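You operate a simulated robot arm through the tools that you are given. There is no shell and no other tool.

Carry out the task below with a simulated robot arm. There is one attempt and no reset: what you move stays moved.

## Task
Put a white chalk mark on the red hat and a blue one on the blue hat.
Fine: on the crowns of the two hats on the cones; both chalks go back. Set down upright: what you pick out. A coat counts when it lies all over at full strength: go over it till it gets no stronger.

It is judged by the outcome, as a careful person would: the job done as asked, and still so three seconds after it is handed in. It fails if anything else is knocked over, pushed out of place, dropped, spilled or broken.

## Robot
A 6-joint arm with a two-finger gripper, fixed in place. Base frame: the origin is at the foot of the arm, x ahead of it, y to its left, z up. Units: m, degrees, N and s.
Its first joint turns from -166.0 to 166.0 degrees. Payload 2.45 kg.
The TCP is the grasp point between the finger pads, 0.02 m short of the fingertips. In the tool frame z runs along the fingers and y along their closing line. Largest opening 0.14 m; the body of the gripper starts 0.168 m behind the TCP.
Orientation is that of the tool frame in the base frame, as [roll, pitch, yaw] about the fixed x, y, z axes, in that order (R = Rz(yaw) Ry(pitch) Rx(roll)). With the fingers straight down and closing along the base's y, the tool's x points along the base's -x, its y along +y and its z along -z.

## Interface
- The arm moves only by the tool drive_tool. Its argument "moves" is a list of rows, each a list of 7 numbers: the shift along the tool's x, y, z in m, then the turn, a rotation vector about the tool's x, y, z in degrees, then the opening, from 0 (shut) to 1 (fully open). In form: [[x, y, z, ax, ay, az, jaw], ...]. A call has 1 to 20 rows; each row is the pose to reach, as a shift and turn from the pose commanded when the call began, along the tool's axes at that moment. Rows are played at 5 a second. More than 0.05 m and 8.6 degrees between two rows, or a gripper value outside its range, and nothing of the call is played. Where a pose cannot be reached the arm comes as near as it can. A force on the tool above 90 N (or 10 N above the force at the start of the call, whichever is more), or a blocked arm, ends the call early, and 0.2 s more pass. The fingers move at their own pace (about 0.045 m/s each) and stop on an object; they squeeze with about 30 N. The grip force told is the motor's: it shows also when the fingers shut on nothing. Time passes only in rows, and 0.2 s behind the last, so rows that repeat a pose let the fingers close. The reply holds the time, the measured pose of the TCP, the force on the tool along the base axes, the opening and the grip force, in the units named above and with some noise, with the torque about the TCP (base axes, N m) and any sound that the robot's microphone picked up, and new pictures: "show" is both (left out), scene, wrist or none.
- Cameras (640 x 400 px; columns grow to the right, rows downward): "scene" is fixed at [0.0425, 0.5028, 1.3917]; the picture's right is [-0.43, -0.90, 0.00], its down [-0.18, 0.09, -0.98] and it looks along [0.89, -0.42, -0.20] (base axes); focal length 298 px, centre (320, 200). "wrist" rides on the gripper at [0.078, 0.011, -0.209] in the tool frame; the picture's right is [-0.14, 0.99, 0.00], its down [-0.92, -0.13, -0.37] and it looks along [-0.36, -0.05, 0.93] (tool axes); focal length 280 px, centre (320, 200).
- probe_pixels(camera, pixels): for up to 12 pixels [column, row] of the newest picture of that camera ("zoom" is the newest enlarged one), the place [x, y, z] in the base frame of the surface seen there, good to about 0.002 m, but the place of the scene camera against the robot may be out by one fixed shift of up to 0.012 m in any direction. The clock stands still meanwhile.
- zoom(camera, box): a new picture of the part [left, top, right, bottom] of that camera's present view, enlarged. The clock stands still meanwhile.
- job_done(): hands the job in; it is judged then, once.

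Open the gripper and draw the arm clear of the work before you hand the job in, unless the task says otherwise.

The tools are called after "Request:" as name(argument=value, ...) on one line, values as JSON. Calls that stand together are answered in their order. drive_tool: Moves the arm, as the interface text tells. Its arguments: {"type":"object","properties":{"moves":{"type":"array","items":{"type":"array","items":{"type":"number"}}},"show":{"type":"string","enum":["both","scene","wrist","none"]}},"required":["moves"]} The other tools are called the same way: probe_pixels (camera, pixels) gives the place of the surface under pixels of a picture; zoom (camera, box) takes an enlarged picture of a part of a camera's view; job_done () hands the job in.

At the start:

```text
time: 0.0
position: [0.5628, 0.0618, 1.4242]
tcp_rot: [179.9, 0.1, 180.0]
wrist_force: [0.1, 0.2, -0.8]
moment: [0.0, 0.04, 0.04]
grip_width: 0.14
grip_force: 0.0
```

scene: 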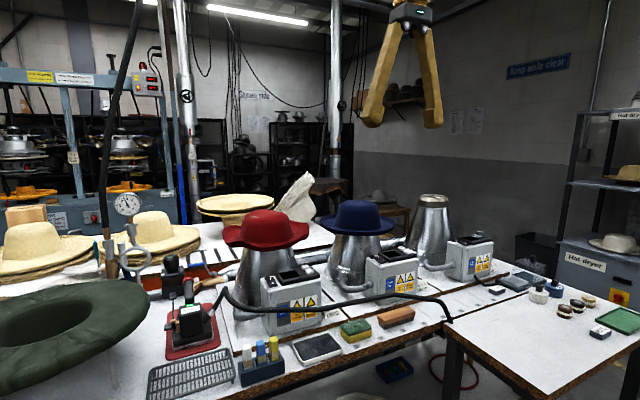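
wrist: 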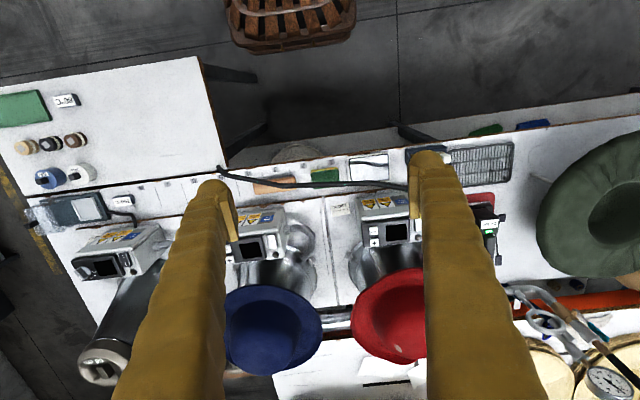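

The scene shows a red hat at about (265,228) and a blue hat at (357,217) on cones, with a blue holder of chalks at (262,360). I zoom in to see the details of each before moving.

Request:
zoom(camera="scene", box=[210, 320, 310, 390])

Request:
zoom(camera="scene", box=[200, 180, 420, 320])

Request:
zoom(camera="scene", box=[440, 230, 640, 360])

Request:
zoom(camera="wrist", box=[0, 80, 240, 300])

Request:
zoom(camera="wrist", box=[220, 120, 560, 400])

```text
5.71 times, centred on (260, 355) of scene
```

zoom: 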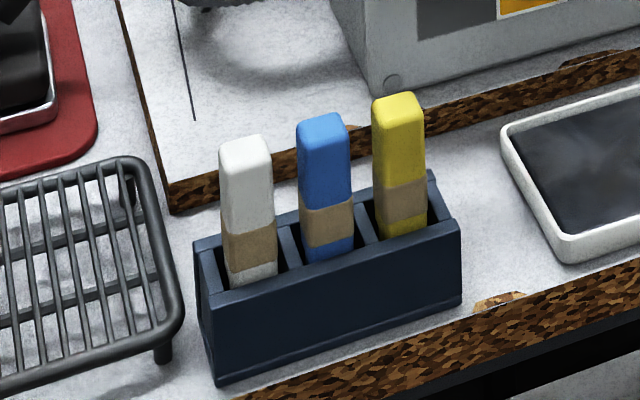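

```text
2.86 times, centred on (310, 250) of scene
```

zoom: 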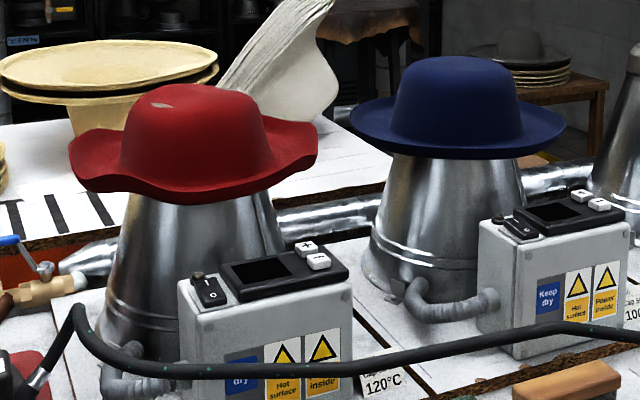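

```text
3.08 times, centred on (540, 295) of scene
```

zoom: 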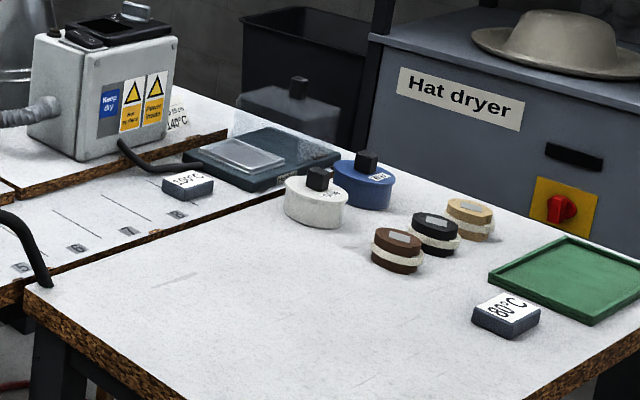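

```text
1.82 times, centred on (120, 190) of wrist
```

zoom: 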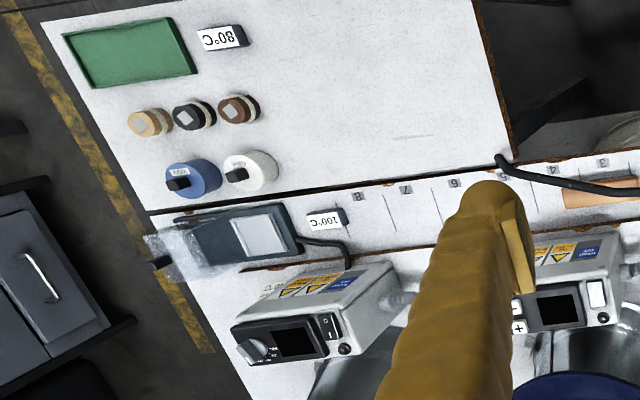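

```text
1.43 times, centred on (390, 260) of wrist
```

zoom: 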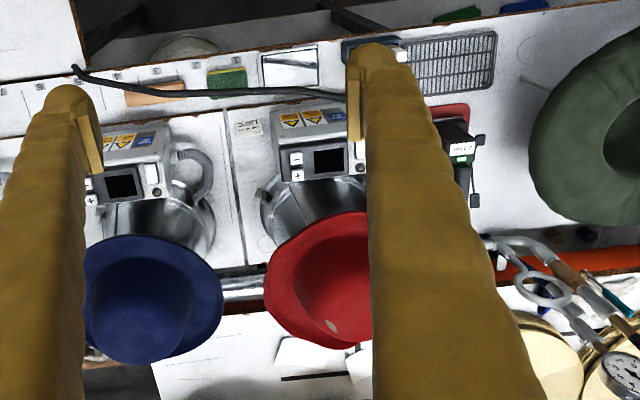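

I zoom deeper on the two hat crowns, notably the pale patch on the red one near (255,216), and probe the main points: chalk tops, holder, crowns, brims, hose and table.

Request:
zoom(camera="scene", box=[220, 200, 310, 256])

Request:
zoom(camera="scene", box=[315, 190, 405, 246])

Request:
probe_pixels(camera="scene", pixels=[[248, 346], [260, 342], [273, 338], [255, 372], [280, 368], [262, 213], [255, 216], [357, 203], [300, 240], [390, 225], [262, 230], [357, 215]])

Request:
probe_pixels(camera="wrist", pixels=[[400, 338], [395, 300], [385, 325], [275, 330], [260, 325], [270, 300], [250, 330], [290, 340], [430, 155], [415, 154], [355, 300], [240, 300]])

Request:
probe_pixels(camera="scene", pixels=[[190, 372], [215, 355], [320, 350], [230, 390], [290, 375], [245, 310], [360, 300], [300, 310], [430, 297], [185, 290], [190, 325], [290, 280]])

```text
7.11 times, centred on (265, 228) of scene
```

zoom: 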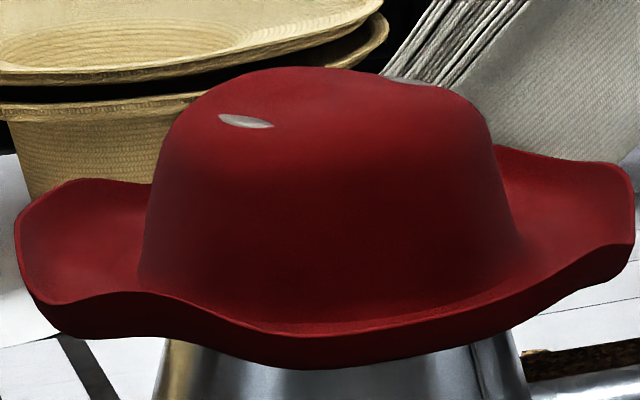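

```text
7.11 times, centred on (360, 218) of scene
```

zoom: 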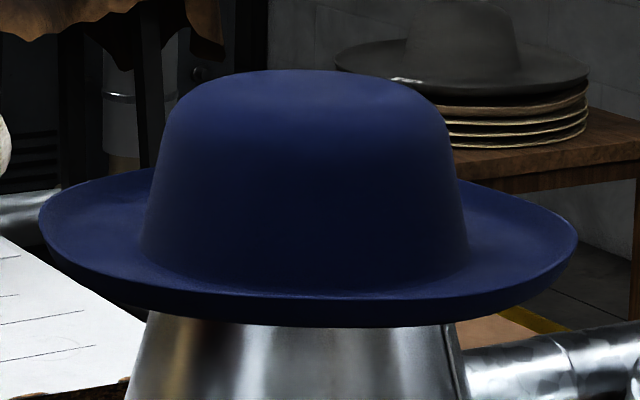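

```text
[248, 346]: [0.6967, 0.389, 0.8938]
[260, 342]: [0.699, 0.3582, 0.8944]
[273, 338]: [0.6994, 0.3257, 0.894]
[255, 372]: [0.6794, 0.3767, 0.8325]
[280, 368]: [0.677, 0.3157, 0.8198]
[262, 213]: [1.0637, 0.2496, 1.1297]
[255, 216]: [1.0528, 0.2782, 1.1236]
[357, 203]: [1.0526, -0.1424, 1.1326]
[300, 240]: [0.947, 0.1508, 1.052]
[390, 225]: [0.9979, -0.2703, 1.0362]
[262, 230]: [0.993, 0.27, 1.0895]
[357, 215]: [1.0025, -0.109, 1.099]
```

```text
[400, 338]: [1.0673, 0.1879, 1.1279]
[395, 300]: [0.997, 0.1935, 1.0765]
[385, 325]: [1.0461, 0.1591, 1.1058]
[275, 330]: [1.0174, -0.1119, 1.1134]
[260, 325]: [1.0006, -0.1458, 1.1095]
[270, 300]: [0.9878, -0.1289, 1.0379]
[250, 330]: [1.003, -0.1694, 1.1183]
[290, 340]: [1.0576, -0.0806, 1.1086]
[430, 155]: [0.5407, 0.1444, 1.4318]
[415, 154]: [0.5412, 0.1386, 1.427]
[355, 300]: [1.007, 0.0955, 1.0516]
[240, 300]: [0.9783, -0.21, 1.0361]
```

```text
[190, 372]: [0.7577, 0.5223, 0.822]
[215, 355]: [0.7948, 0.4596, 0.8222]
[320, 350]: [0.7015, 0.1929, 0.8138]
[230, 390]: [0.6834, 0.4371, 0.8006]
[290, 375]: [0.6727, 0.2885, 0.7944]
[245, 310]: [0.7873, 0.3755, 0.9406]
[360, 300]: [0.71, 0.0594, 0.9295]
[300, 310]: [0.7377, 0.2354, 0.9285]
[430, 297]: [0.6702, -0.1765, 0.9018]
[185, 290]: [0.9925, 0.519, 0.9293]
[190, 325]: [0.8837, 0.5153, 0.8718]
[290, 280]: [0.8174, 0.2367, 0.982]
```

The chalks stand about 32 mm apart along y at x≈0.70, so I plan to grip them with the fingers closing along base x. First I check for obstacles overhead/left: hanging hose (125,80), gauge (128,204), lamp/valve and the sack at (300,195).

Request:
probe_pixels(camera="scene", pixels=[[132, 40], [120, 120], [105, 220], [128, 204], [168, 262], [187, 295], [60, 300], [175, 60], [298, 185], [335, 90], [232, 60], [130, 265]])

Request:
zoom(camera="scene", box=[90, 190, 250, 300])

```text
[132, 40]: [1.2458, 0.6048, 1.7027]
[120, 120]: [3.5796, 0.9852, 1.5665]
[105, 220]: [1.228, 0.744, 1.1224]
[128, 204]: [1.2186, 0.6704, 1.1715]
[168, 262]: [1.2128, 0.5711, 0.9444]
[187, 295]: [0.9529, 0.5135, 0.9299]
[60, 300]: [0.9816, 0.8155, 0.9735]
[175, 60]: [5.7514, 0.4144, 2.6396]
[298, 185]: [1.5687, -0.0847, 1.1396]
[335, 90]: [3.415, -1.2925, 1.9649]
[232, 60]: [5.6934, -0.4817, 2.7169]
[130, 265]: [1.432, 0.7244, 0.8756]
```

```text
3.64 times, centred on (170, 245) of scene
```

zoom: 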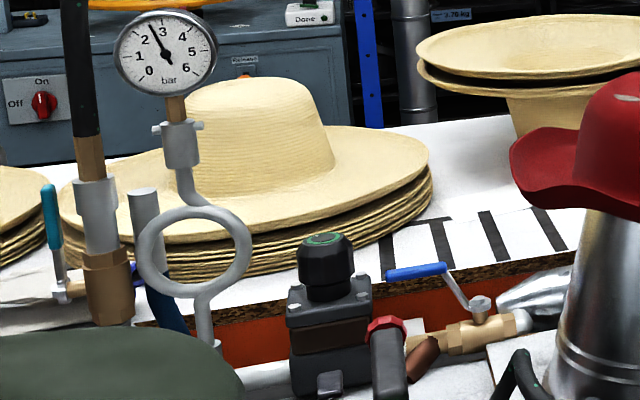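

Nothing hangs near x≈0.7, y≈0.39. I go sideways and forward while turning +90° about the tool axis, then come down to z≈1.15 above the chalks, gripper open.

Request:
drive_tool(moves=[[-0.01, 0.027, 0.02, 0, 0, 7.5, 1], [-0.02, 0.054, 0.04, 0, 0, 15, 1], [-0.03, 0.081, 0.06, 0, 0, 22.5, 1], [-0.04, 0.108, 0.08, 0, 0, 30, 1], [-0.05, 0.135, 0.1, 0, 0, 37.5, 1], [-0.06, 0.162, 0.12, 0, 0, 45, 1], [-0.07, 0.189, 0.14, 0, 0, 52.5, 1], [-0.08, 0.216, 0.16, 0, 0, 60, 1], [-0.09, 0.243, 0.18, 0, 0, 67.5, 1], [-0.105, 0.27, 0.2, 0, 0, 75, 1], [-0.12, 0.297, 0.22, 0, 0, 82.5, 1], [-0.134, 0.325, 0.24, 0, 0, 90, 1], [-0.134, 0.325, 0.25, 0, 0, 90, 1]])

```text
time: 2.8
position: [0.6981, 0.3886, 1.1736]
tcp_rot: [180.0, -0.1, 89.9]
wrist_force: [0.4, -0.8, 0.5]
moment: [0.01, 0.0, -0.03]
grip_width: 0.14
grip_force: 0.0
```

scene: 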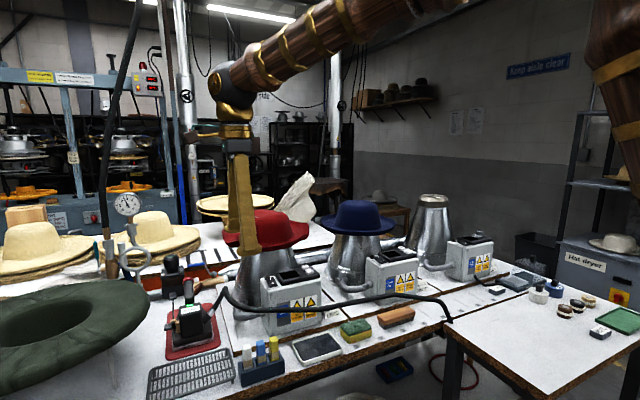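
wrist: 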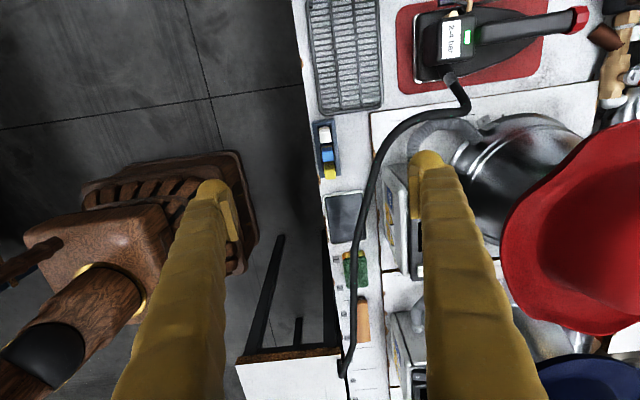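

The wrist view shows the holder at about (327,152) with the chalks white (325,131), blue (328,155), yellow (329,170). I zoom there and probe.

Request:
zoom(camera="wrist", box=[290, 110, 370, 190])

Request:
probe_pixels(camera="wrist", pixels=[[325, 129], [326, 134], [327, 150], [328, 156], [330, 166], [330, 174], [336, 130], [318, 130], [345, 215], [382, 180], [420, 112], [395, 130]])

```text
5.00 times, centred on (330, 150) of wrist
```

zoom: 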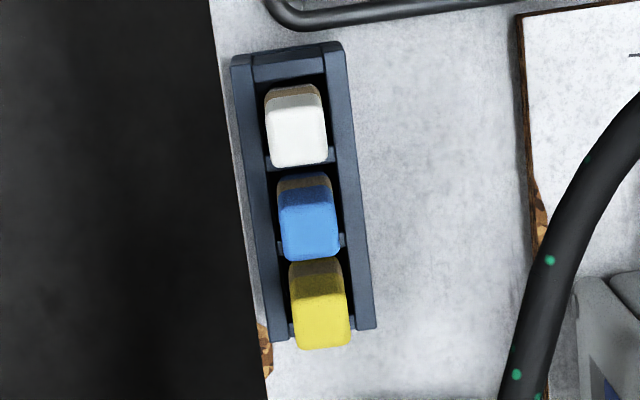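

```text
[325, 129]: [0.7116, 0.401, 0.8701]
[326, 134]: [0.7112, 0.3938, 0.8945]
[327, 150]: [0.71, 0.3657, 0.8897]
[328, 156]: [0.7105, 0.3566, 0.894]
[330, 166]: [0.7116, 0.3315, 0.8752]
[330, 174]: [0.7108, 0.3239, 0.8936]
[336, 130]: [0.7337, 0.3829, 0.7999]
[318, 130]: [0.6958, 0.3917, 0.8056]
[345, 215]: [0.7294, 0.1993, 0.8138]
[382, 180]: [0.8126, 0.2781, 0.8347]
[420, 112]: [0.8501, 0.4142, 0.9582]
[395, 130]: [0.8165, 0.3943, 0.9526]
```

I probe the top-face edges of the white and blue chalks and the holder rim in the enlarged picture to get their exact centres and alignment.

Request:
probe_pixels(camera="zoom", pixels=[[272, 130], [321, 128], [296, 112], [299, 160], [282, 230], [333, 228], [307, 205], [311, 253], [242, 100], [335, 90], [275, 330], [368, 320]])

```text
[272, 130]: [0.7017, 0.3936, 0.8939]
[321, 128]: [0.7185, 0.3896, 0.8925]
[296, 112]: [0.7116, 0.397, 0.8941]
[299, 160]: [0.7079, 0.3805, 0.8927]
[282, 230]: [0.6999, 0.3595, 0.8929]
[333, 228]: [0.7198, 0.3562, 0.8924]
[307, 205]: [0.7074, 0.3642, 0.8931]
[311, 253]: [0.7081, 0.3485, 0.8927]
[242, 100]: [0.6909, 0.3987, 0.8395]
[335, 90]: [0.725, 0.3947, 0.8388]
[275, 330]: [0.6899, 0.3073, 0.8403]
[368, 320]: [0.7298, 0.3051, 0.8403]
```

White chalk centre ≈ (0.710, 0.389), blue ≈ (0.710, 0.3565), tops at z 0.893, holder rim at z 0.840. I narrow the jaw to about 6 cm and come down to just above the chalk for a check.

Request:
drive_tool(moves=[[0.0, 0.006, 0.04, 0, 0, 0, 0.8], [0.001, 0.012, 0.08, 0, 0, 0, 0.6], [0.001, 0.012, 0.12, 0, 0, 0, 0.45], [0.001, 0.012, 0.16, 0, 0, 0, 0.45], [0.001, 0.012, 0.2, 0, 0, 0, 0.45], [0.001, 0.012, 0.225, 0, 0, 0, 0.45], [0.001, 0.012, 0.235, 0, 0, 0, 0.45], [0.001, 0.012, 0.235, 0, 0, 0, 0.45]])

```text
time: 4.6
position: [0.7082, 0.3883, 0.9412]
tcp_rot: [180.0, -0.1, 90.0]
wrist_force: [-0.5, -0.2, 0.6]
moment: [0.0, 0.05, 0.01]
grip_width: 0.063
grip_force: 0.1
```

scene: 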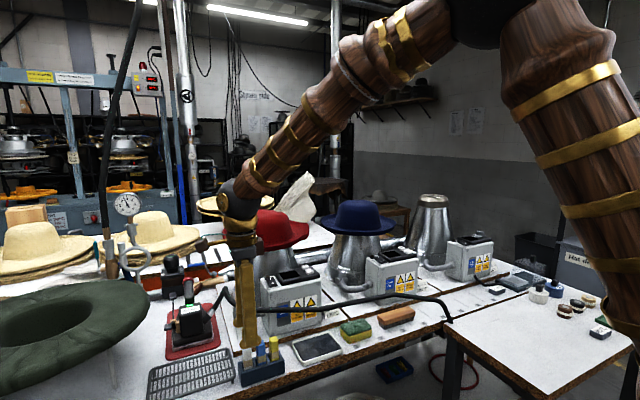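
wrist: 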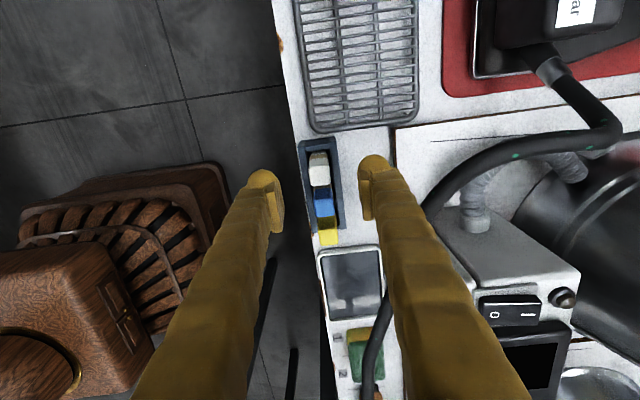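

The fingers straddle the holder; the white chalk top is at about (320,178). I zoom and re-probe its edges from this closer view.

Request:
zoom(camera="wrist", box=[250, 130, 410, 250])

```text
3.33 times, centred on (330, 190) of wrist
```

zoom: 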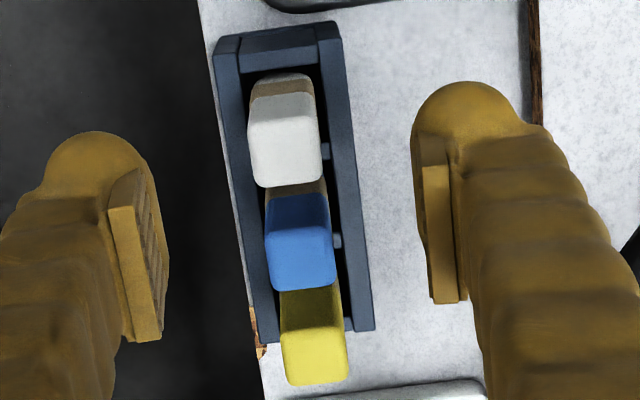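

Request:
probe_pixels(camera="zoom", pixels=[[255, 140], [318, 138], [284, 100], [288, 180], [272, 245], [330, 240], [298, 200], [303, 285], [135, 260], [433, 240]])

```text
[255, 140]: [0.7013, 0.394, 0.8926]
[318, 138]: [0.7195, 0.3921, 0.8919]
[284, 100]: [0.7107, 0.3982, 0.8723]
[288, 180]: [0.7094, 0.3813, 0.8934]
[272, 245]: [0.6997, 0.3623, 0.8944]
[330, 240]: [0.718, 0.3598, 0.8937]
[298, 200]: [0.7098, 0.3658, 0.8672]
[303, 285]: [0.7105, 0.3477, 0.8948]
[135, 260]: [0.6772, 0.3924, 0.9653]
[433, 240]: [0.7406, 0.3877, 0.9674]
```

Pads sit at x 0.677 and 0.741, chalk centred at x 0.710, y 0.389, so only about 1 mm correction is needed. I descend to z≈0.874 and close.

Request:
drive_tool(moves=[[0.0005, 0.001, 0.03, 0, 0, 0, 0.45], [0.0005, 0.001, 0.055, 0, 0, 0, 0.45], [0.0005, 0.001, 0.067, 0, 0, 0, 0.45], [0.0005, 0.001, 0.067, 0, 0, 0, 0.35], [0.0005, 0.001, 0.067, 0, 0, 0, 0.25], [0.0005, 0.001, 0.067, 0, 0, 0, 0.18], [0.0005, 0.001, 0.067, 0, 0, 0, 0.1], [0.0005, 0.001, 0.067, 0, 0, 0, 0.05], [0.0005, 0.001, 0.067, 0, 0, 0, 0.05], [0.0005, 0.001, 0.067, 0, 0, 0, 0.05]])

```text
time: 6.8
position: [0.7096, 0.3889, 0.8761]
tcp_rot: [179.9, -0.1, 89.9]
wrist_force: [-0.2, 0.7, 0.0]
moment: [0.03, 0.0, -0.02]
grip_width: 0.0189
grip_force: 30.1
```

scene: 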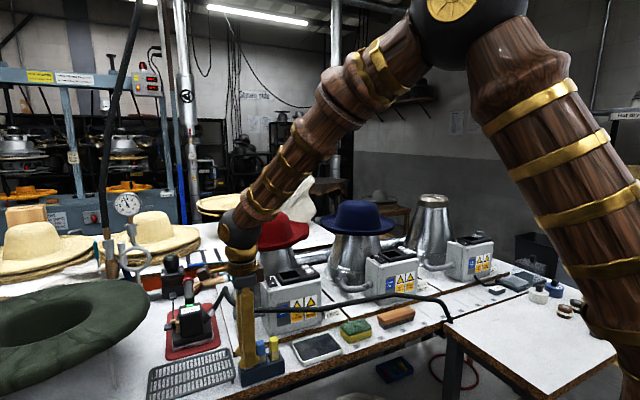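
wrist: 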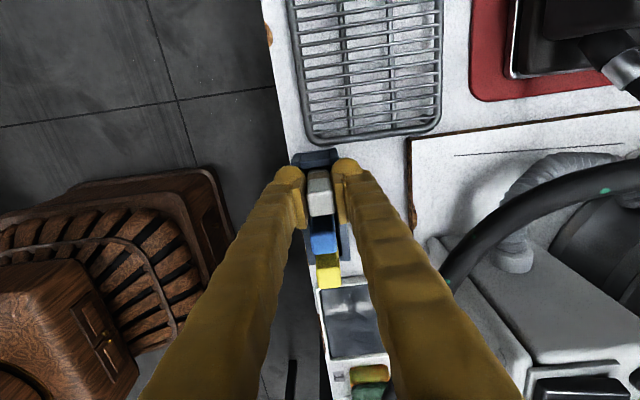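

The white chalk is held (opening 0.019, 30 N) with the TCP at (0.7096, 0.3889, 0.876), the pose to return to. I lift it straight up out of its slot and look.

Request:
drive_tool(moves=[[0, 0, -0.01, 0, 0, 0, 0.05], [0, 0, -0.03, 0, 0, 0, 0.05], [0, 0, -0.06, 0, 0, 0, 0.05], [0, 0, -0.1, 0, 0, 0, 0.05], [0, 0, -0.15, 0, 0, 0, 0.05], [0, 0, -0.2, 0, 0, 0, 0.05], [0, 0, -0.25, 0, 0, 0, 0.05], [0, 0, -0.3, 0, 0, 0, 0.05], [0, 0, -0.3, 0, 0, 0, 0.05]])

Request:
zoom(camera="scene", box=[200, 180, 300, 260])

Request:
zoom(camera="scene", box=[210, 320, 310, 390])

```text
time: 8.8
position: [0.7114, 0.3889, 1.1746]
tcp_rot: [179.9, -0.2, 90.0]
wrist_force: [-0.1, 0.0, -0.7]
moment: [0.03, -0.04, 0.0]
grip_width: 0.0188
grip_force: 30.0
```

scene: 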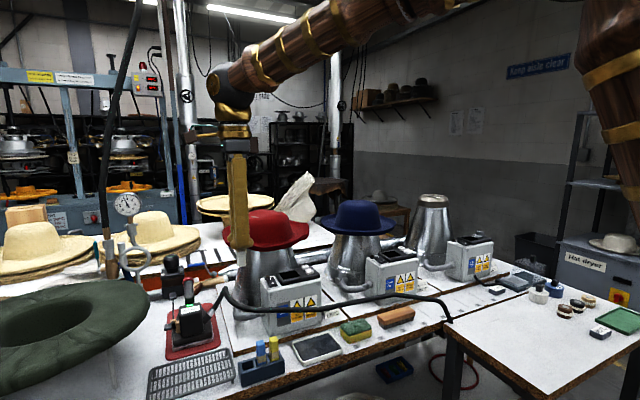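
wrist: 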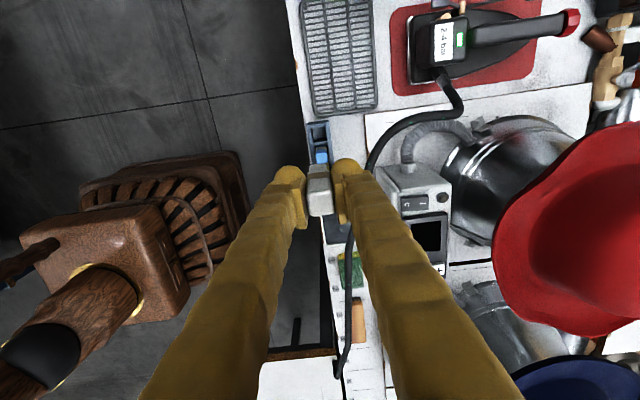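

```text
5.00 times, centred on (250, 220) of scene
```

zoom: 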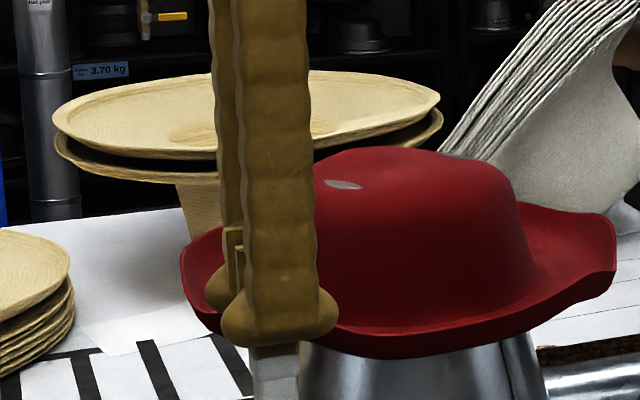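

```text
5.71 times, centred on (260, 355) of scene
```

zoom: 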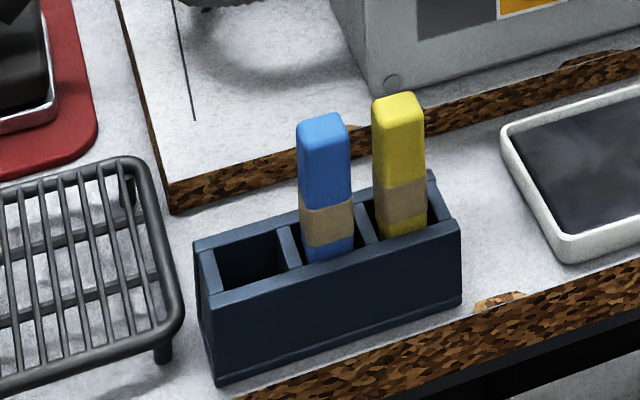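

The chalk came out cleanly and the slot is empty. I look at the chalk's lower end below the fingers to measure its length.

Request:
zoom(camera="scene", box=[210, 225, 290, 285])

```text
6.67 times, centred on (250, 255) of scene
```

zoom: 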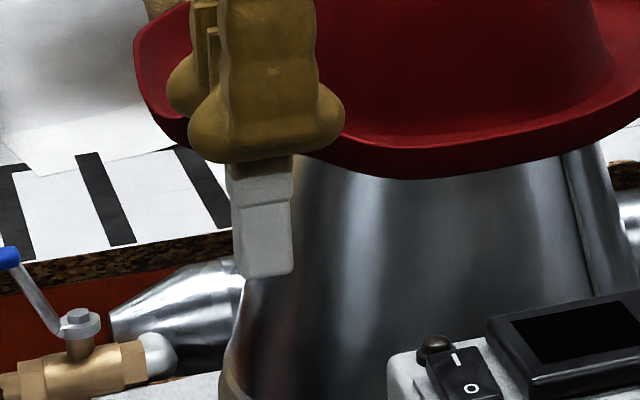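

Request:
probe_pixels(camera="zoom", pixels=[[265, 215], [268, 268], [265, 160], [262, 150], [240, 250], [285, 250]])

```text
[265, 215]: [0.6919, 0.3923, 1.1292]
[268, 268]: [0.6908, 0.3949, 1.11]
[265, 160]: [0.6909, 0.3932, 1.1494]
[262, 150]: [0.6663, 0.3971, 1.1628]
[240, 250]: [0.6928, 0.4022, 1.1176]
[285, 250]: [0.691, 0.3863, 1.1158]
```

The chalk tip is about 66 mm beyond the TCP. Now I move in front of and above the red hat, tilting the tool 45° forward (about -tool x), for a viewing pose at roughly (0.80, 0.22, 1.28).

Request:
drive_tool(moves=[[-0.01, 0.005, -0.03, -3, 0, 0, 0.05], [-0.03, 0.01, -0.06, -9, 0, 0, 0.05], [-0.06, 0.02, -0.09, -15, 0, 0, 0.05], [-0.09, 0.035, -0.105, -22, 0, 0, 0.05], [-0.12, 0.055, -0.105, -29, 0, 0, 0.05], [-0.15, 0.075, -0.105, -36, 0, 0, 0.05], [-0.17, 0.09, -0.105, -43, 0, 0, 0.05], [-0.17, 0.09, -0.105, -45, 0, 0, 0.05], [-0.17, 0.09, -0.105, -45, 0, 0, 0.05]])

```text
time: 10.8
position: [0.8008, 0.2182, 1.2771]
tcp_rot: [134.9, -0.1, 90.0]
wrist_force: [-1.0, -0.5, -0.3]
moment: [0.03, -0.01, -0.02]
grip_width: 0.019
grip_force: 30.1
```

scene: 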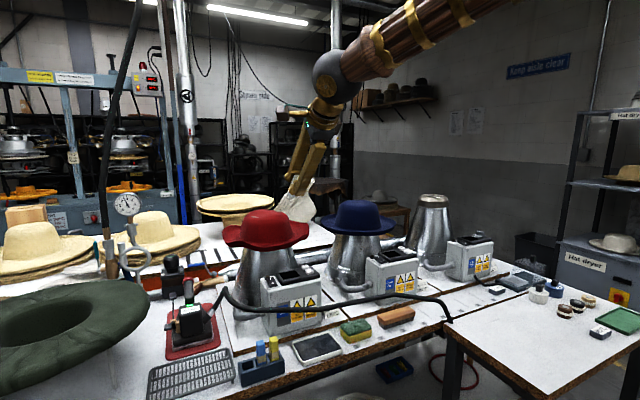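
wrist: 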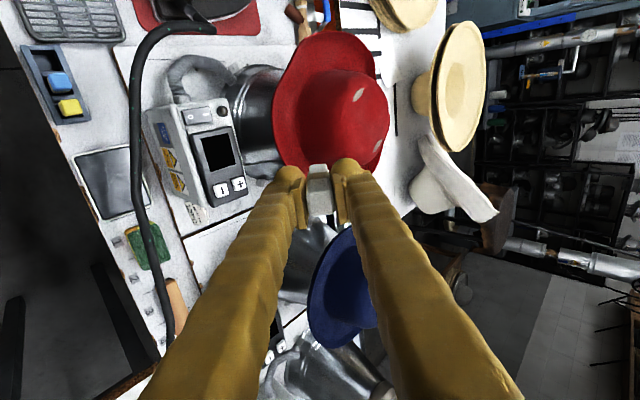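

The red hat is clearly seen at (330,105). I zoom on it and probe the crown surface from top to front.

Request:
zoom(camera="wrist", box=[250, 20, 410, 180])

Request:
probe_pixels(camera="wrist", pixels=[[300, 100], [315, 100], [325, 100], [335, 100], [345, 100], [355, 100], [365, 100], [375, 100], [335, 80], [335, 120], [335, 140], [335, 155]])

Request:
probe_pixels(camera="wrist", pixels=[[345, 80], [345, 90], [345, 110], [345, 120], [345, 130], [345, 140], [345, 150], [358, 95], [377, 118], [362, 120], [370, 140], [285, 110]])

```text
2.50 times, centred on (330, 100) of wrist
```

zoom: 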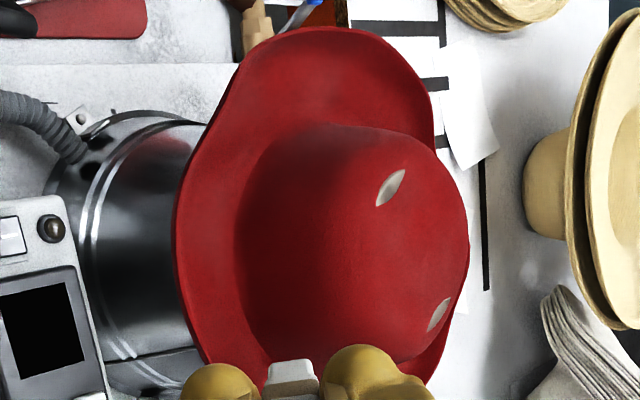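

```text
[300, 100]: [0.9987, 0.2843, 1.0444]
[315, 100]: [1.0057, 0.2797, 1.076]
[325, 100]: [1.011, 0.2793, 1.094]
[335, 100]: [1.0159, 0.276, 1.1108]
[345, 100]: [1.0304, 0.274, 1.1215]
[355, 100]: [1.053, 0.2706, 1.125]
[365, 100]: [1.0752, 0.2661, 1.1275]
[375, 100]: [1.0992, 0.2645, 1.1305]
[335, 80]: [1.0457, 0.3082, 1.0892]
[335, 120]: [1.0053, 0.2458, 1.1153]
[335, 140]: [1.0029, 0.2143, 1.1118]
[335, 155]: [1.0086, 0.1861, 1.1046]
```

```text
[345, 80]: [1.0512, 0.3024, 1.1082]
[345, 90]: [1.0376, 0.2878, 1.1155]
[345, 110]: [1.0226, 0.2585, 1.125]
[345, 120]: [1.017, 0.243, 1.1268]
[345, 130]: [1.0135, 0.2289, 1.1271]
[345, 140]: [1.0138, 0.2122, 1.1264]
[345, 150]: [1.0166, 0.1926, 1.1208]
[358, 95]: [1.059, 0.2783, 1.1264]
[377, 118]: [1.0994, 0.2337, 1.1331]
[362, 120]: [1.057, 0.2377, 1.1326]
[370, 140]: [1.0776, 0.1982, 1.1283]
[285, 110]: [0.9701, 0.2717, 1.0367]
```

The crown is centred near y 0.23 with an almost flat top at z≈1.133 (the two pale slits are at y≈0.278 and ≈0.19). I'll mark the flat top between them with the tool tilted only about 15°; I move to a hover about 6 cm above it and see whether the arm reaches.

Request:
drive_tool(moves=[[0.001, 0.019, 0.022, 4, 0, 0, 0.05], [0.003, 0.037, 0.043, 8, 0, 0, 0.05], [0.005, 0.056, 0.065, 12, 0, 0, 0.05], [0.006, 0.075, 0.087, 16, 0, 0, 0.05], [0.008, 0.093, 0.108, 20, 0, 0, 0.05], [0.009, 0.112, 0.13, 24, 0, 0, 0.05], [0.011, 0.13, 0.151, 27, 0, 0, 0.05], [0.012, 0.149, 0.173, 30, 0, 0, 0.05], [0.012, 0.149, 0.173, 30, 0, 0, 0.05]])

```text
time: 12.8
position: [1.0277, 0.2316, 1.2606]
tcp_rot: [164.9, -0.1, 90.0]
wrist_force: [0.2, 0.9, -1.2]
moment: [-0.03, 0.04, 0.02]
grip_width: 0.0186
grip_force: 30.2
```

scene: 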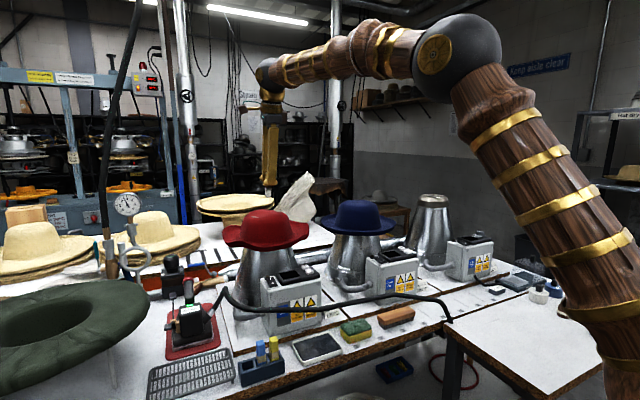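
wrist: 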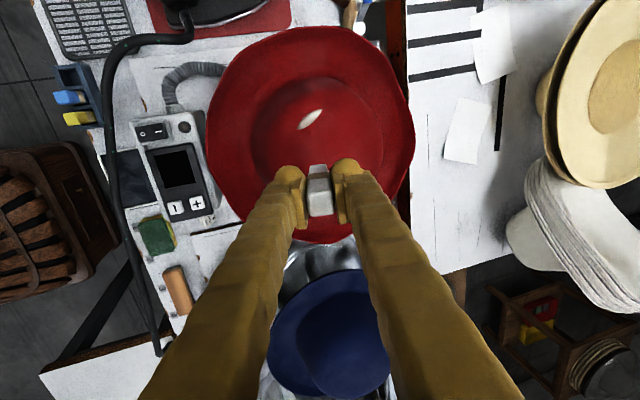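

It reaches (1.028, 0.232, 1.261). I probe the crown near the target from here, and zoom both ways.

Request:
zoom(camera="wrist", box=[200, 20, 420, 250])

Request:
zoom(camera="scene", box=[215, 160, 315, 255])

Request:
probe_pixels(camera="wrist", pixels=[[270, 130], [285, 130], [300, 135], [320, 135], [340, 135], [285, 150], [300, 150], [315, 155], [330, 155], [345, 150], [310, 90], [365, 140]])

```text
1.74 times, centred on (310, 135) of wrist
```

zoom: 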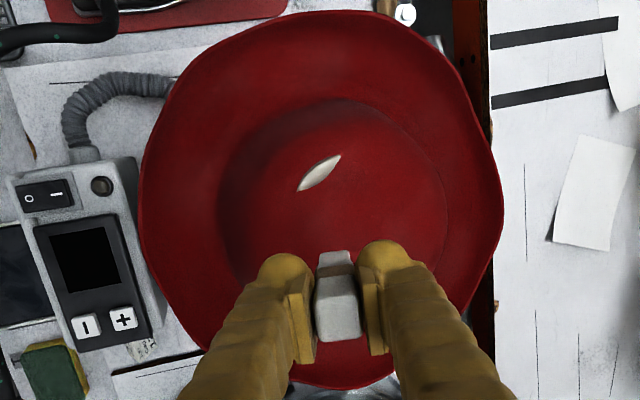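

```text
4.21 times, centred on (265, 208) of scene
```

zoom: 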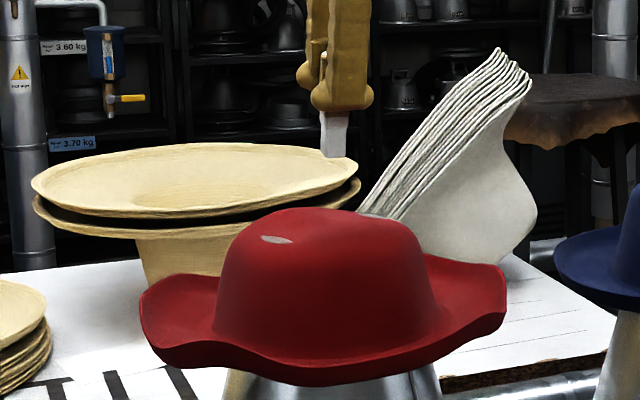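

```text
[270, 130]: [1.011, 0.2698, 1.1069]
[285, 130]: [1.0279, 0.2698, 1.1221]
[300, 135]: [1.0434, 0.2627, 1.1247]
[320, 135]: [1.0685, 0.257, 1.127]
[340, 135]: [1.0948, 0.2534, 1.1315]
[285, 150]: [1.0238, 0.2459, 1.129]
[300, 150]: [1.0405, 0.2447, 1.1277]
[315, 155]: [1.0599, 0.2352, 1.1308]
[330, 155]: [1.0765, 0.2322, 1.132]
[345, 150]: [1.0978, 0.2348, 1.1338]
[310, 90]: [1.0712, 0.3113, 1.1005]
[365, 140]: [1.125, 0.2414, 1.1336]
```

The top is nearly level (z 1.128–1.134) so I reduce tilt to about 6° for a flat chalk face, and come down to about 2 cm above the target (1.045, 0.232).

Request:
drive_tool(moves=[[0, 0, 0.01, 3, 0, 0, 0.05], [0, -0.001, 0.025, 6, 0, 0, 0.05], [0, -0.002, 0.038, 9, 0, 0, 0.05], [0, -0.002, 0.046, 9, 0, 0, 0.05], [0, -0.002, 0.046, 9, 0, 0, 0.05]])

Request:
zoom(camera="scene", box=[215, 160, 315, 255])

```text
time: 14.0
position: [1.0374, 0.2308, 1.2161]
tcp_rot: [173.9, 0.0, 90.0]
wrist_force: [0.3, 0.0, -0.9]
moment: [-0.02, 0.0, -0.03]
grip_width: 0.0188
grip_force: 29.5
```

scene: 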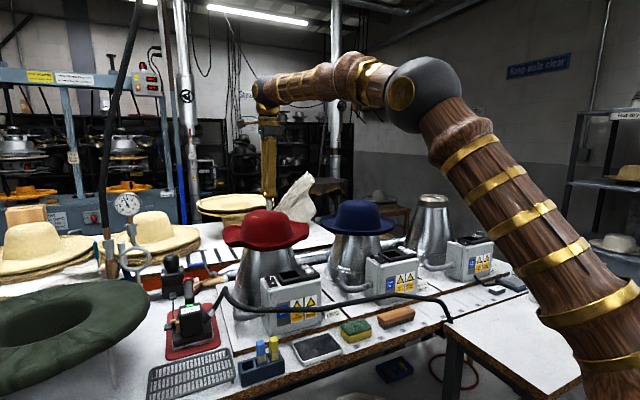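
wrist: 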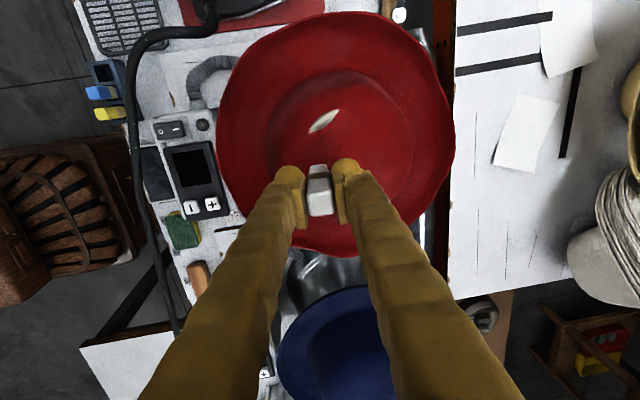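

```text
4.21 times, centred on (265, 208) of scene
```

zoom: 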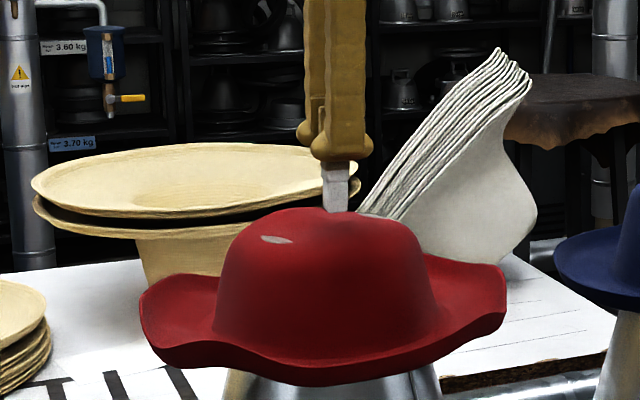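

Scene zoom shows the chalk end about 1.5–2 cm above the crown. I come down 14 mm, then feel for contact in small steps.

Request:
drive_tool(moves=[[0, 0, 0.005, 0, 0, 0, 0.05], [0, 0, 0.01, 0, 0, 0, 0.05], [0, 0, 0.014, 0, 0, 0, 0.05], [0, 0, 0.014, 0, 0, 0, 0.05]], show="none")

Request:
zoom(camera="scene", box=[240, 190, 300, 230])

```text
time: 15.0
position: [1.039, 0.2309, 1.2025]
tcp_rot: [173.8, 0.0, 90.0]
wrist_force: [-0.2, 0.6, 1.6]
moment: [0.05, 0.01, -0.04]
grip_width: 0.0186
grip_force: 29.9
```

```text
10.00 times, centred on (270, 210) of scene
```

zoom: 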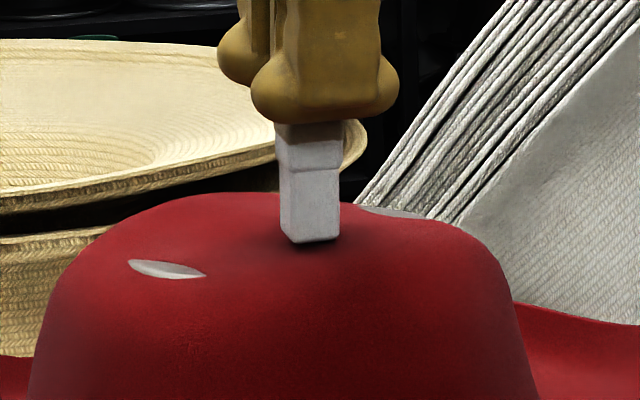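

The chalk end with its contact shadow sits just above the felt. I go down in 1.5 mm steps reading the force.

Request:
drive_tool(moves=[[0, 0, 0.001, 0, 0, 0, 0.05], [0, 0, 0.002, 0, 0, 0, 0.05], [0, 0, 0.002, 0, 0, 0, 0.05]], show="none")

Request:
zoom(camera="scene", box=[255, 195, 285, 220])

```text
time: 15.8
position: [1.0387, 0.2303, 1.2019]
tcp_rot: [173.8, -0.1, 89.9]
wrist_force: [1.8, -0.5, 20.7]
moment: [0.0, -0.11, -0.02]
grip_width: 0.0189
grip_force: 29.6
```

```text
16.00 times, centred on (270, 208) of scene
```

zoom: 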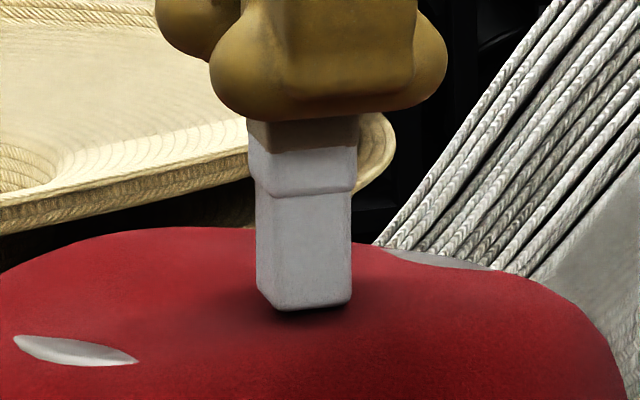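

Contact: 20.7 N, a bit firm, so the surface is met with the TCP at z≈1.202. I ease up about 1.1 mm and make a first short stroke to and fro along tool y, watching the force.

Request:
drive_tool(moves=[[0, 0, -0.0011, 0, 0, 0, 0.05], [0, 0.003, -0.0011, 0, 0, 0, 0.05], [0, 0.006, -0.001, 0, 0, 0, 0.05], [0, 0.009, -0.0009, 0, 0, 0, 0.05], [0, 0.009, -0.0009, 0, 0, 0, 0.05]], show="none")

Request:
zoom(camera="scene", box=[255, 195, 285, 220])

```text
time: 17.0
position: [1.0472, 0.2306, 1.2015]
tcp_rot: [173.8, 0.0, 90.0]
wrist_force: [-1.5, 1.2, 2.5]
moment: [0.09, 0.12, 0.0]
grip_width: 0.019
grip_force: 30.1
```

```text
16.00 times, centred on (270, 208) of scene
```

zoom: 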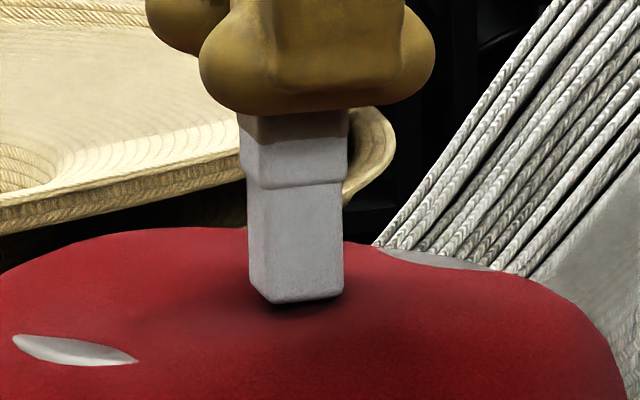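

Light contact (2.5 N) but no white yet visible. I press slightly more and stroke back and forth over about 2 cm along tool y.

Request:
drive_tool(moves=[[0, 0, 0.0004, 0, 0, 0, 0.05], [0, -0.005, 0.0003, 0, 0, 0, 0.05], [0, -0.01, 0.0002, 0, 0, 0, 0.05], [0, -0.015, 0.0001, 0, 0, 0, 0.05], [0, -0.01, 0.0002, 0, 0, 0, 0.05], [0, -0.005, 0.0003, 0, 0, 0, 0.05], [0, 0, 0.0004, 0, 0, 0, 0.05], [0, 0.005, 0.0006, 0, 0, 0, 0.05], [0, 0, 0.0004, 0, 0, 0, 0.05], [0, -0.005, 0.0003, 0, 0, 0, 0.05], [0, -0.01, 0.0002, 0, 0, 0, 0.05], [0, -0.01, 0.0002, 0, 0, 0, 0.05]], show="wrist")

Request:
zoom(camera="scene", box=[255, 195, 285, 220])

```text
time: 19.6
position: [1.0387, 0.2302, 1.2014]
tcp_rot: [173.9, -0.1, 90.1]
wrist_force: [-0.3, -0.4, 4.1]
moment: [0.0, 0.06, -0.03]
grip_width: 0.0187
grip_force: 30.5
```

wrist: 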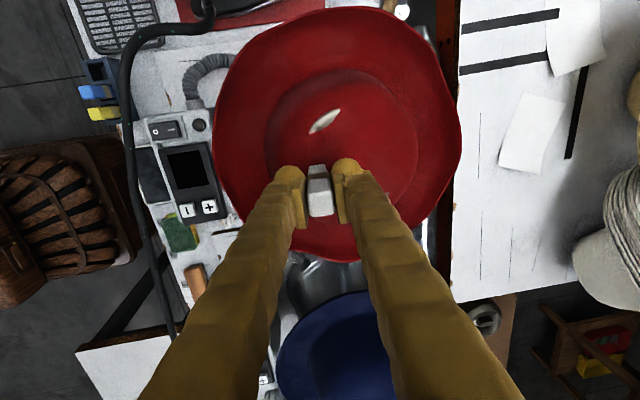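

```text
16.00 times, centred on (270, 208) of scene
```

zoom: 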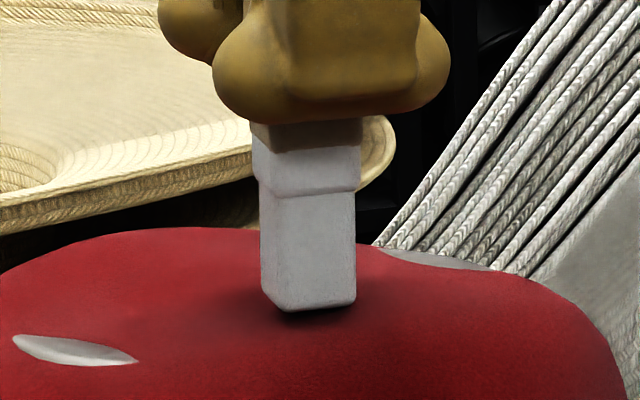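

No white shows beside the chalk. I lift 5 cm and back off to see what lies underneath.

Request:
drive_tool(moves=[[0, 0, -0.01, 0, 0, 0, 0.05], [0, 0, -0.03, 0, 0, 0, 0.05], [0, 0, -0.06, 0, 0, 0, 0.05], [0, -0.04, -0.07, 0, 0, 0, 0.05], [0, -0.08, -0.07, 0, 0, 0, 0.05], [0, -0.08, -0.07, 0, 0, 0, 0.05]], show="wrist")

Request:
zoom(camera="scene", box=[240, 190, 300, 230])

Request:
zoom(camera="wrist", box=[280, 40, 480, 240])

```text
time: 21.0
position: [0.9513, 0.2308, 1.2607]
tcp_rot: [174.0, -0.2, 90.0]
wrist_force: [0.0, -0.6, -0.5]
moment: [0.03, 0.02, 0.0]
grip_width: 0.019
grip_force: 30.0
```

wrist: 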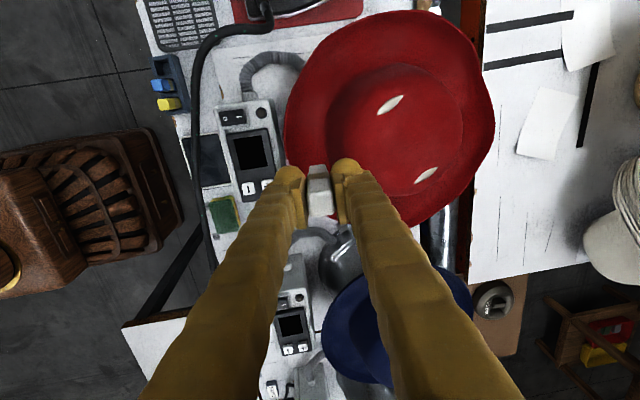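

```text
10.00 times, centred on (270, 210) of scene
```

zoom: 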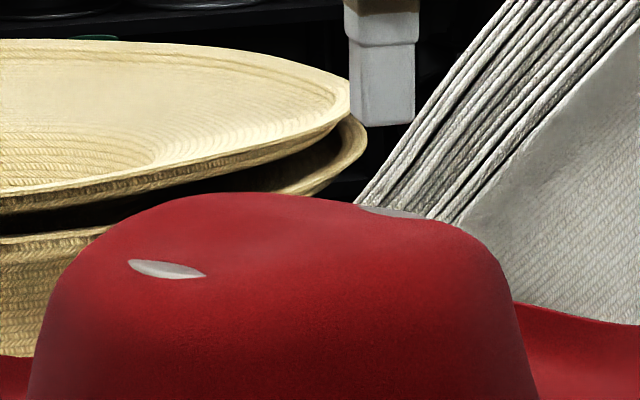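

```text
2.00 times, centred on (380, 140) of wrist
```

zoom: 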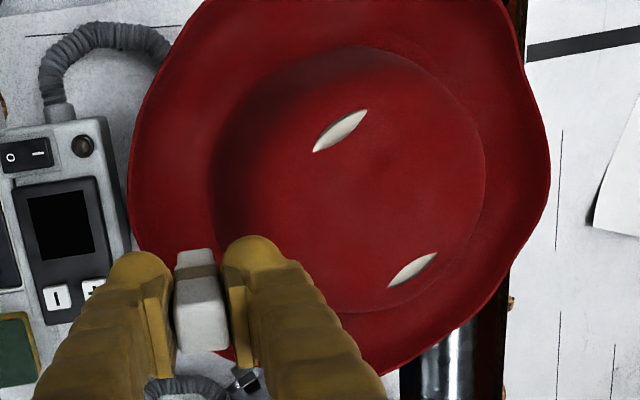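

No clear mark shows. I zoom as closely as possible on the rubbed area to see whether even a faint deposit is there, and locate the rubbed place.

Request:
zoom(camera="wrist", box=[350, 90, 430, 170])

Request:
zoom(camera="scene", box=[250, 200, 286, 224])

Request:
probe_pixels(camera="wrist", pixels=[[360, 130], [370, 140], [380, 130], [390, 140], [380, 150], [370, 160], [400, 150], [410, 140], [390, 165], [350, 150], [420, 150], [400, 120]])

```text
5.00 times, centred on (390, 130) of wrist
```

zoom: 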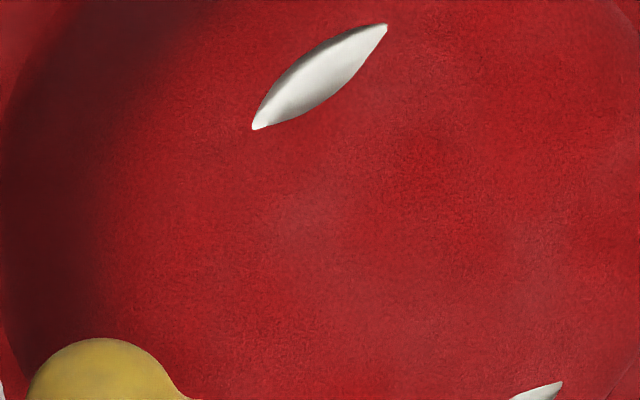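

```text
16.00 times, centred on (268, 212) of scene
```

zoom: 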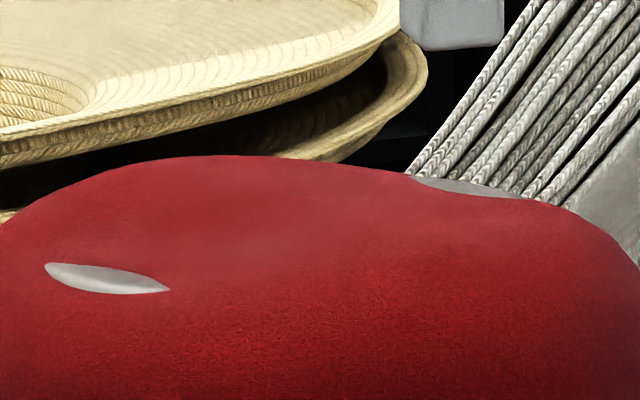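

```text
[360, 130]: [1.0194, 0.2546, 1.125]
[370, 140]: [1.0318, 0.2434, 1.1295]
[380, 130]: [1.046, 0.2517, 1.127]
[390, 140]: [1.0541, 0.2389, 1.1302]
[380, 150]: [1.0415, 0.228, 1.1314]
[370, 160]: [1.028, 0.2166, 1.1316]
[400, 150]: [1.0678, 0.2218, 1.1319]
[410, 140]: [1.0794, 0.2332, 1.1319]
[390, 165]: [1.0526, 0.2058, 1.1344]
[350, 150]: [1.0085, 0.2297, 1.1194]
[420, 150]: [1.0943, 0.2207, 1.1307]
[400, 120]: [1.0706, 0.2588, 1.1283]
```

The visible felt at the rubbed spot lies at z≈1.131, while the chalk end stood at about 1.136, so I probably rested on a stiffer, higher spot and never brushed that hollow. I probe the ridge toward smaller y to find the true high part of the crown.

Request:
probe_pixels(camera="wrist", pixels=[[380, 165], [380, 172], [380, 180], [380, 188], [380, 196], [400, 165], [400, 175], [400, 185], [415, 160], [427, 175], [435, 160], [430, 185]])

Request:
probe_pixels(camera="wrist", pixels=[[365, 165], [365, 175], [365, 185], [365, 155], [365, 145], [365, 135], [365, 125], [365, 115], [365, 105], [440, 140], [450, 120], [420, 110]])

```text
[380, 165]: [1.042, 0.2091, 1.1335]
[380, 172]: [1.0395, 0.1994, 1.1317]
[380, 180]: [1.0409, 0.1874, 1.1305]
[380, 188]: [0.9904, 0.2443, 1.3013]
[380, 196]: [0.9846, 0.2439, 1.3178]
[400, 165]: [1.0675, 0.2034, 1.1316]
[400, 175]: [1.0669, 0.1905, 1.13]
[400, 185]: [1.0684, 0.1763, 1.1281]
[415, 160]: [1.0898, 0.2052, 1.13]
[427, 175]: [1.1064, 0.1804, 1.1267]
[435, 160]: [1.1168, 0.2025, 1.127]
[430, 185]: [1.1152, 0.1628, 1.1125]
```

```text
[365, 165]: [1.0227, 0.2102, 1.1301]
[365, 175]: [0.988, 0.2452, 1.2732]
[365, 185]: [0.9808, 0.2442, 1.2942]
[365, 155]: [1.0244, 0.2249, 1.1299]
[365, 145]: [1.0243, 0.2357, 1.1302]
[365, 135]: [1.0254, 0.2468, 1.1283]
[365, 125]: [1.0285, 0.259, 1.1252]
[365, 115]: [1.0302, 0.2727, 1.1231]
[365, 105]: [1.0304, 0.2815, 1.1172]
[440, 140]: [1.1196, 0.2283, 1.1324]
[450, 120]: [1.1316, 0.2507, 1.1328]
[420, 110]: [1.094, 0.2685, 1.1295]
```

The crown's ridge is around y≈0.21–0.22 (z≈1.133). I go back there with the tool almost square to the surface (tilt ~3°) and stop about 1 cm above it.

Request:
drive_tool(moves=[[-0.005, 0.03, 0.0, 1, 0, 0, 0.05], [-0.01, 0.06, 0.0, 2, 0, 0, 0.05], [-0.014, 0.085, 0.01, 3, 0, 0, 0.05], [-0.014, 0.085, 0.035, 3, 0, 0, 0.05], [-0.014, 0.085, 0.055, 3, 0, 0, 0.05], [-0.014, 0.085, 0.062, 3, 0, 0, 0.05], [-0.014, 0.085, 0.062, 3, 0, 0, 0.05]], show="none")

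Request:
zoom(camera="scene", box=[250, 195, 290, 220])

```text
time: 22.6
position: [1.0441, 0.2155, 1.2079]
tcp_rot: [177.0, -0.2, 90.0]
wrist_force: [-0.3, 0.8, -0.1]
moment: [0.06, 0.01, -0.03]
grip_width: 0.0189
grip_force: 30.0
```

```text
16.00 times, centred on (270, 208) of scene
```

zoom: 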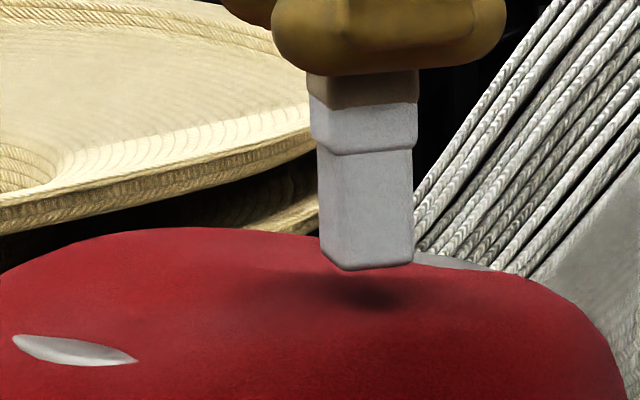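

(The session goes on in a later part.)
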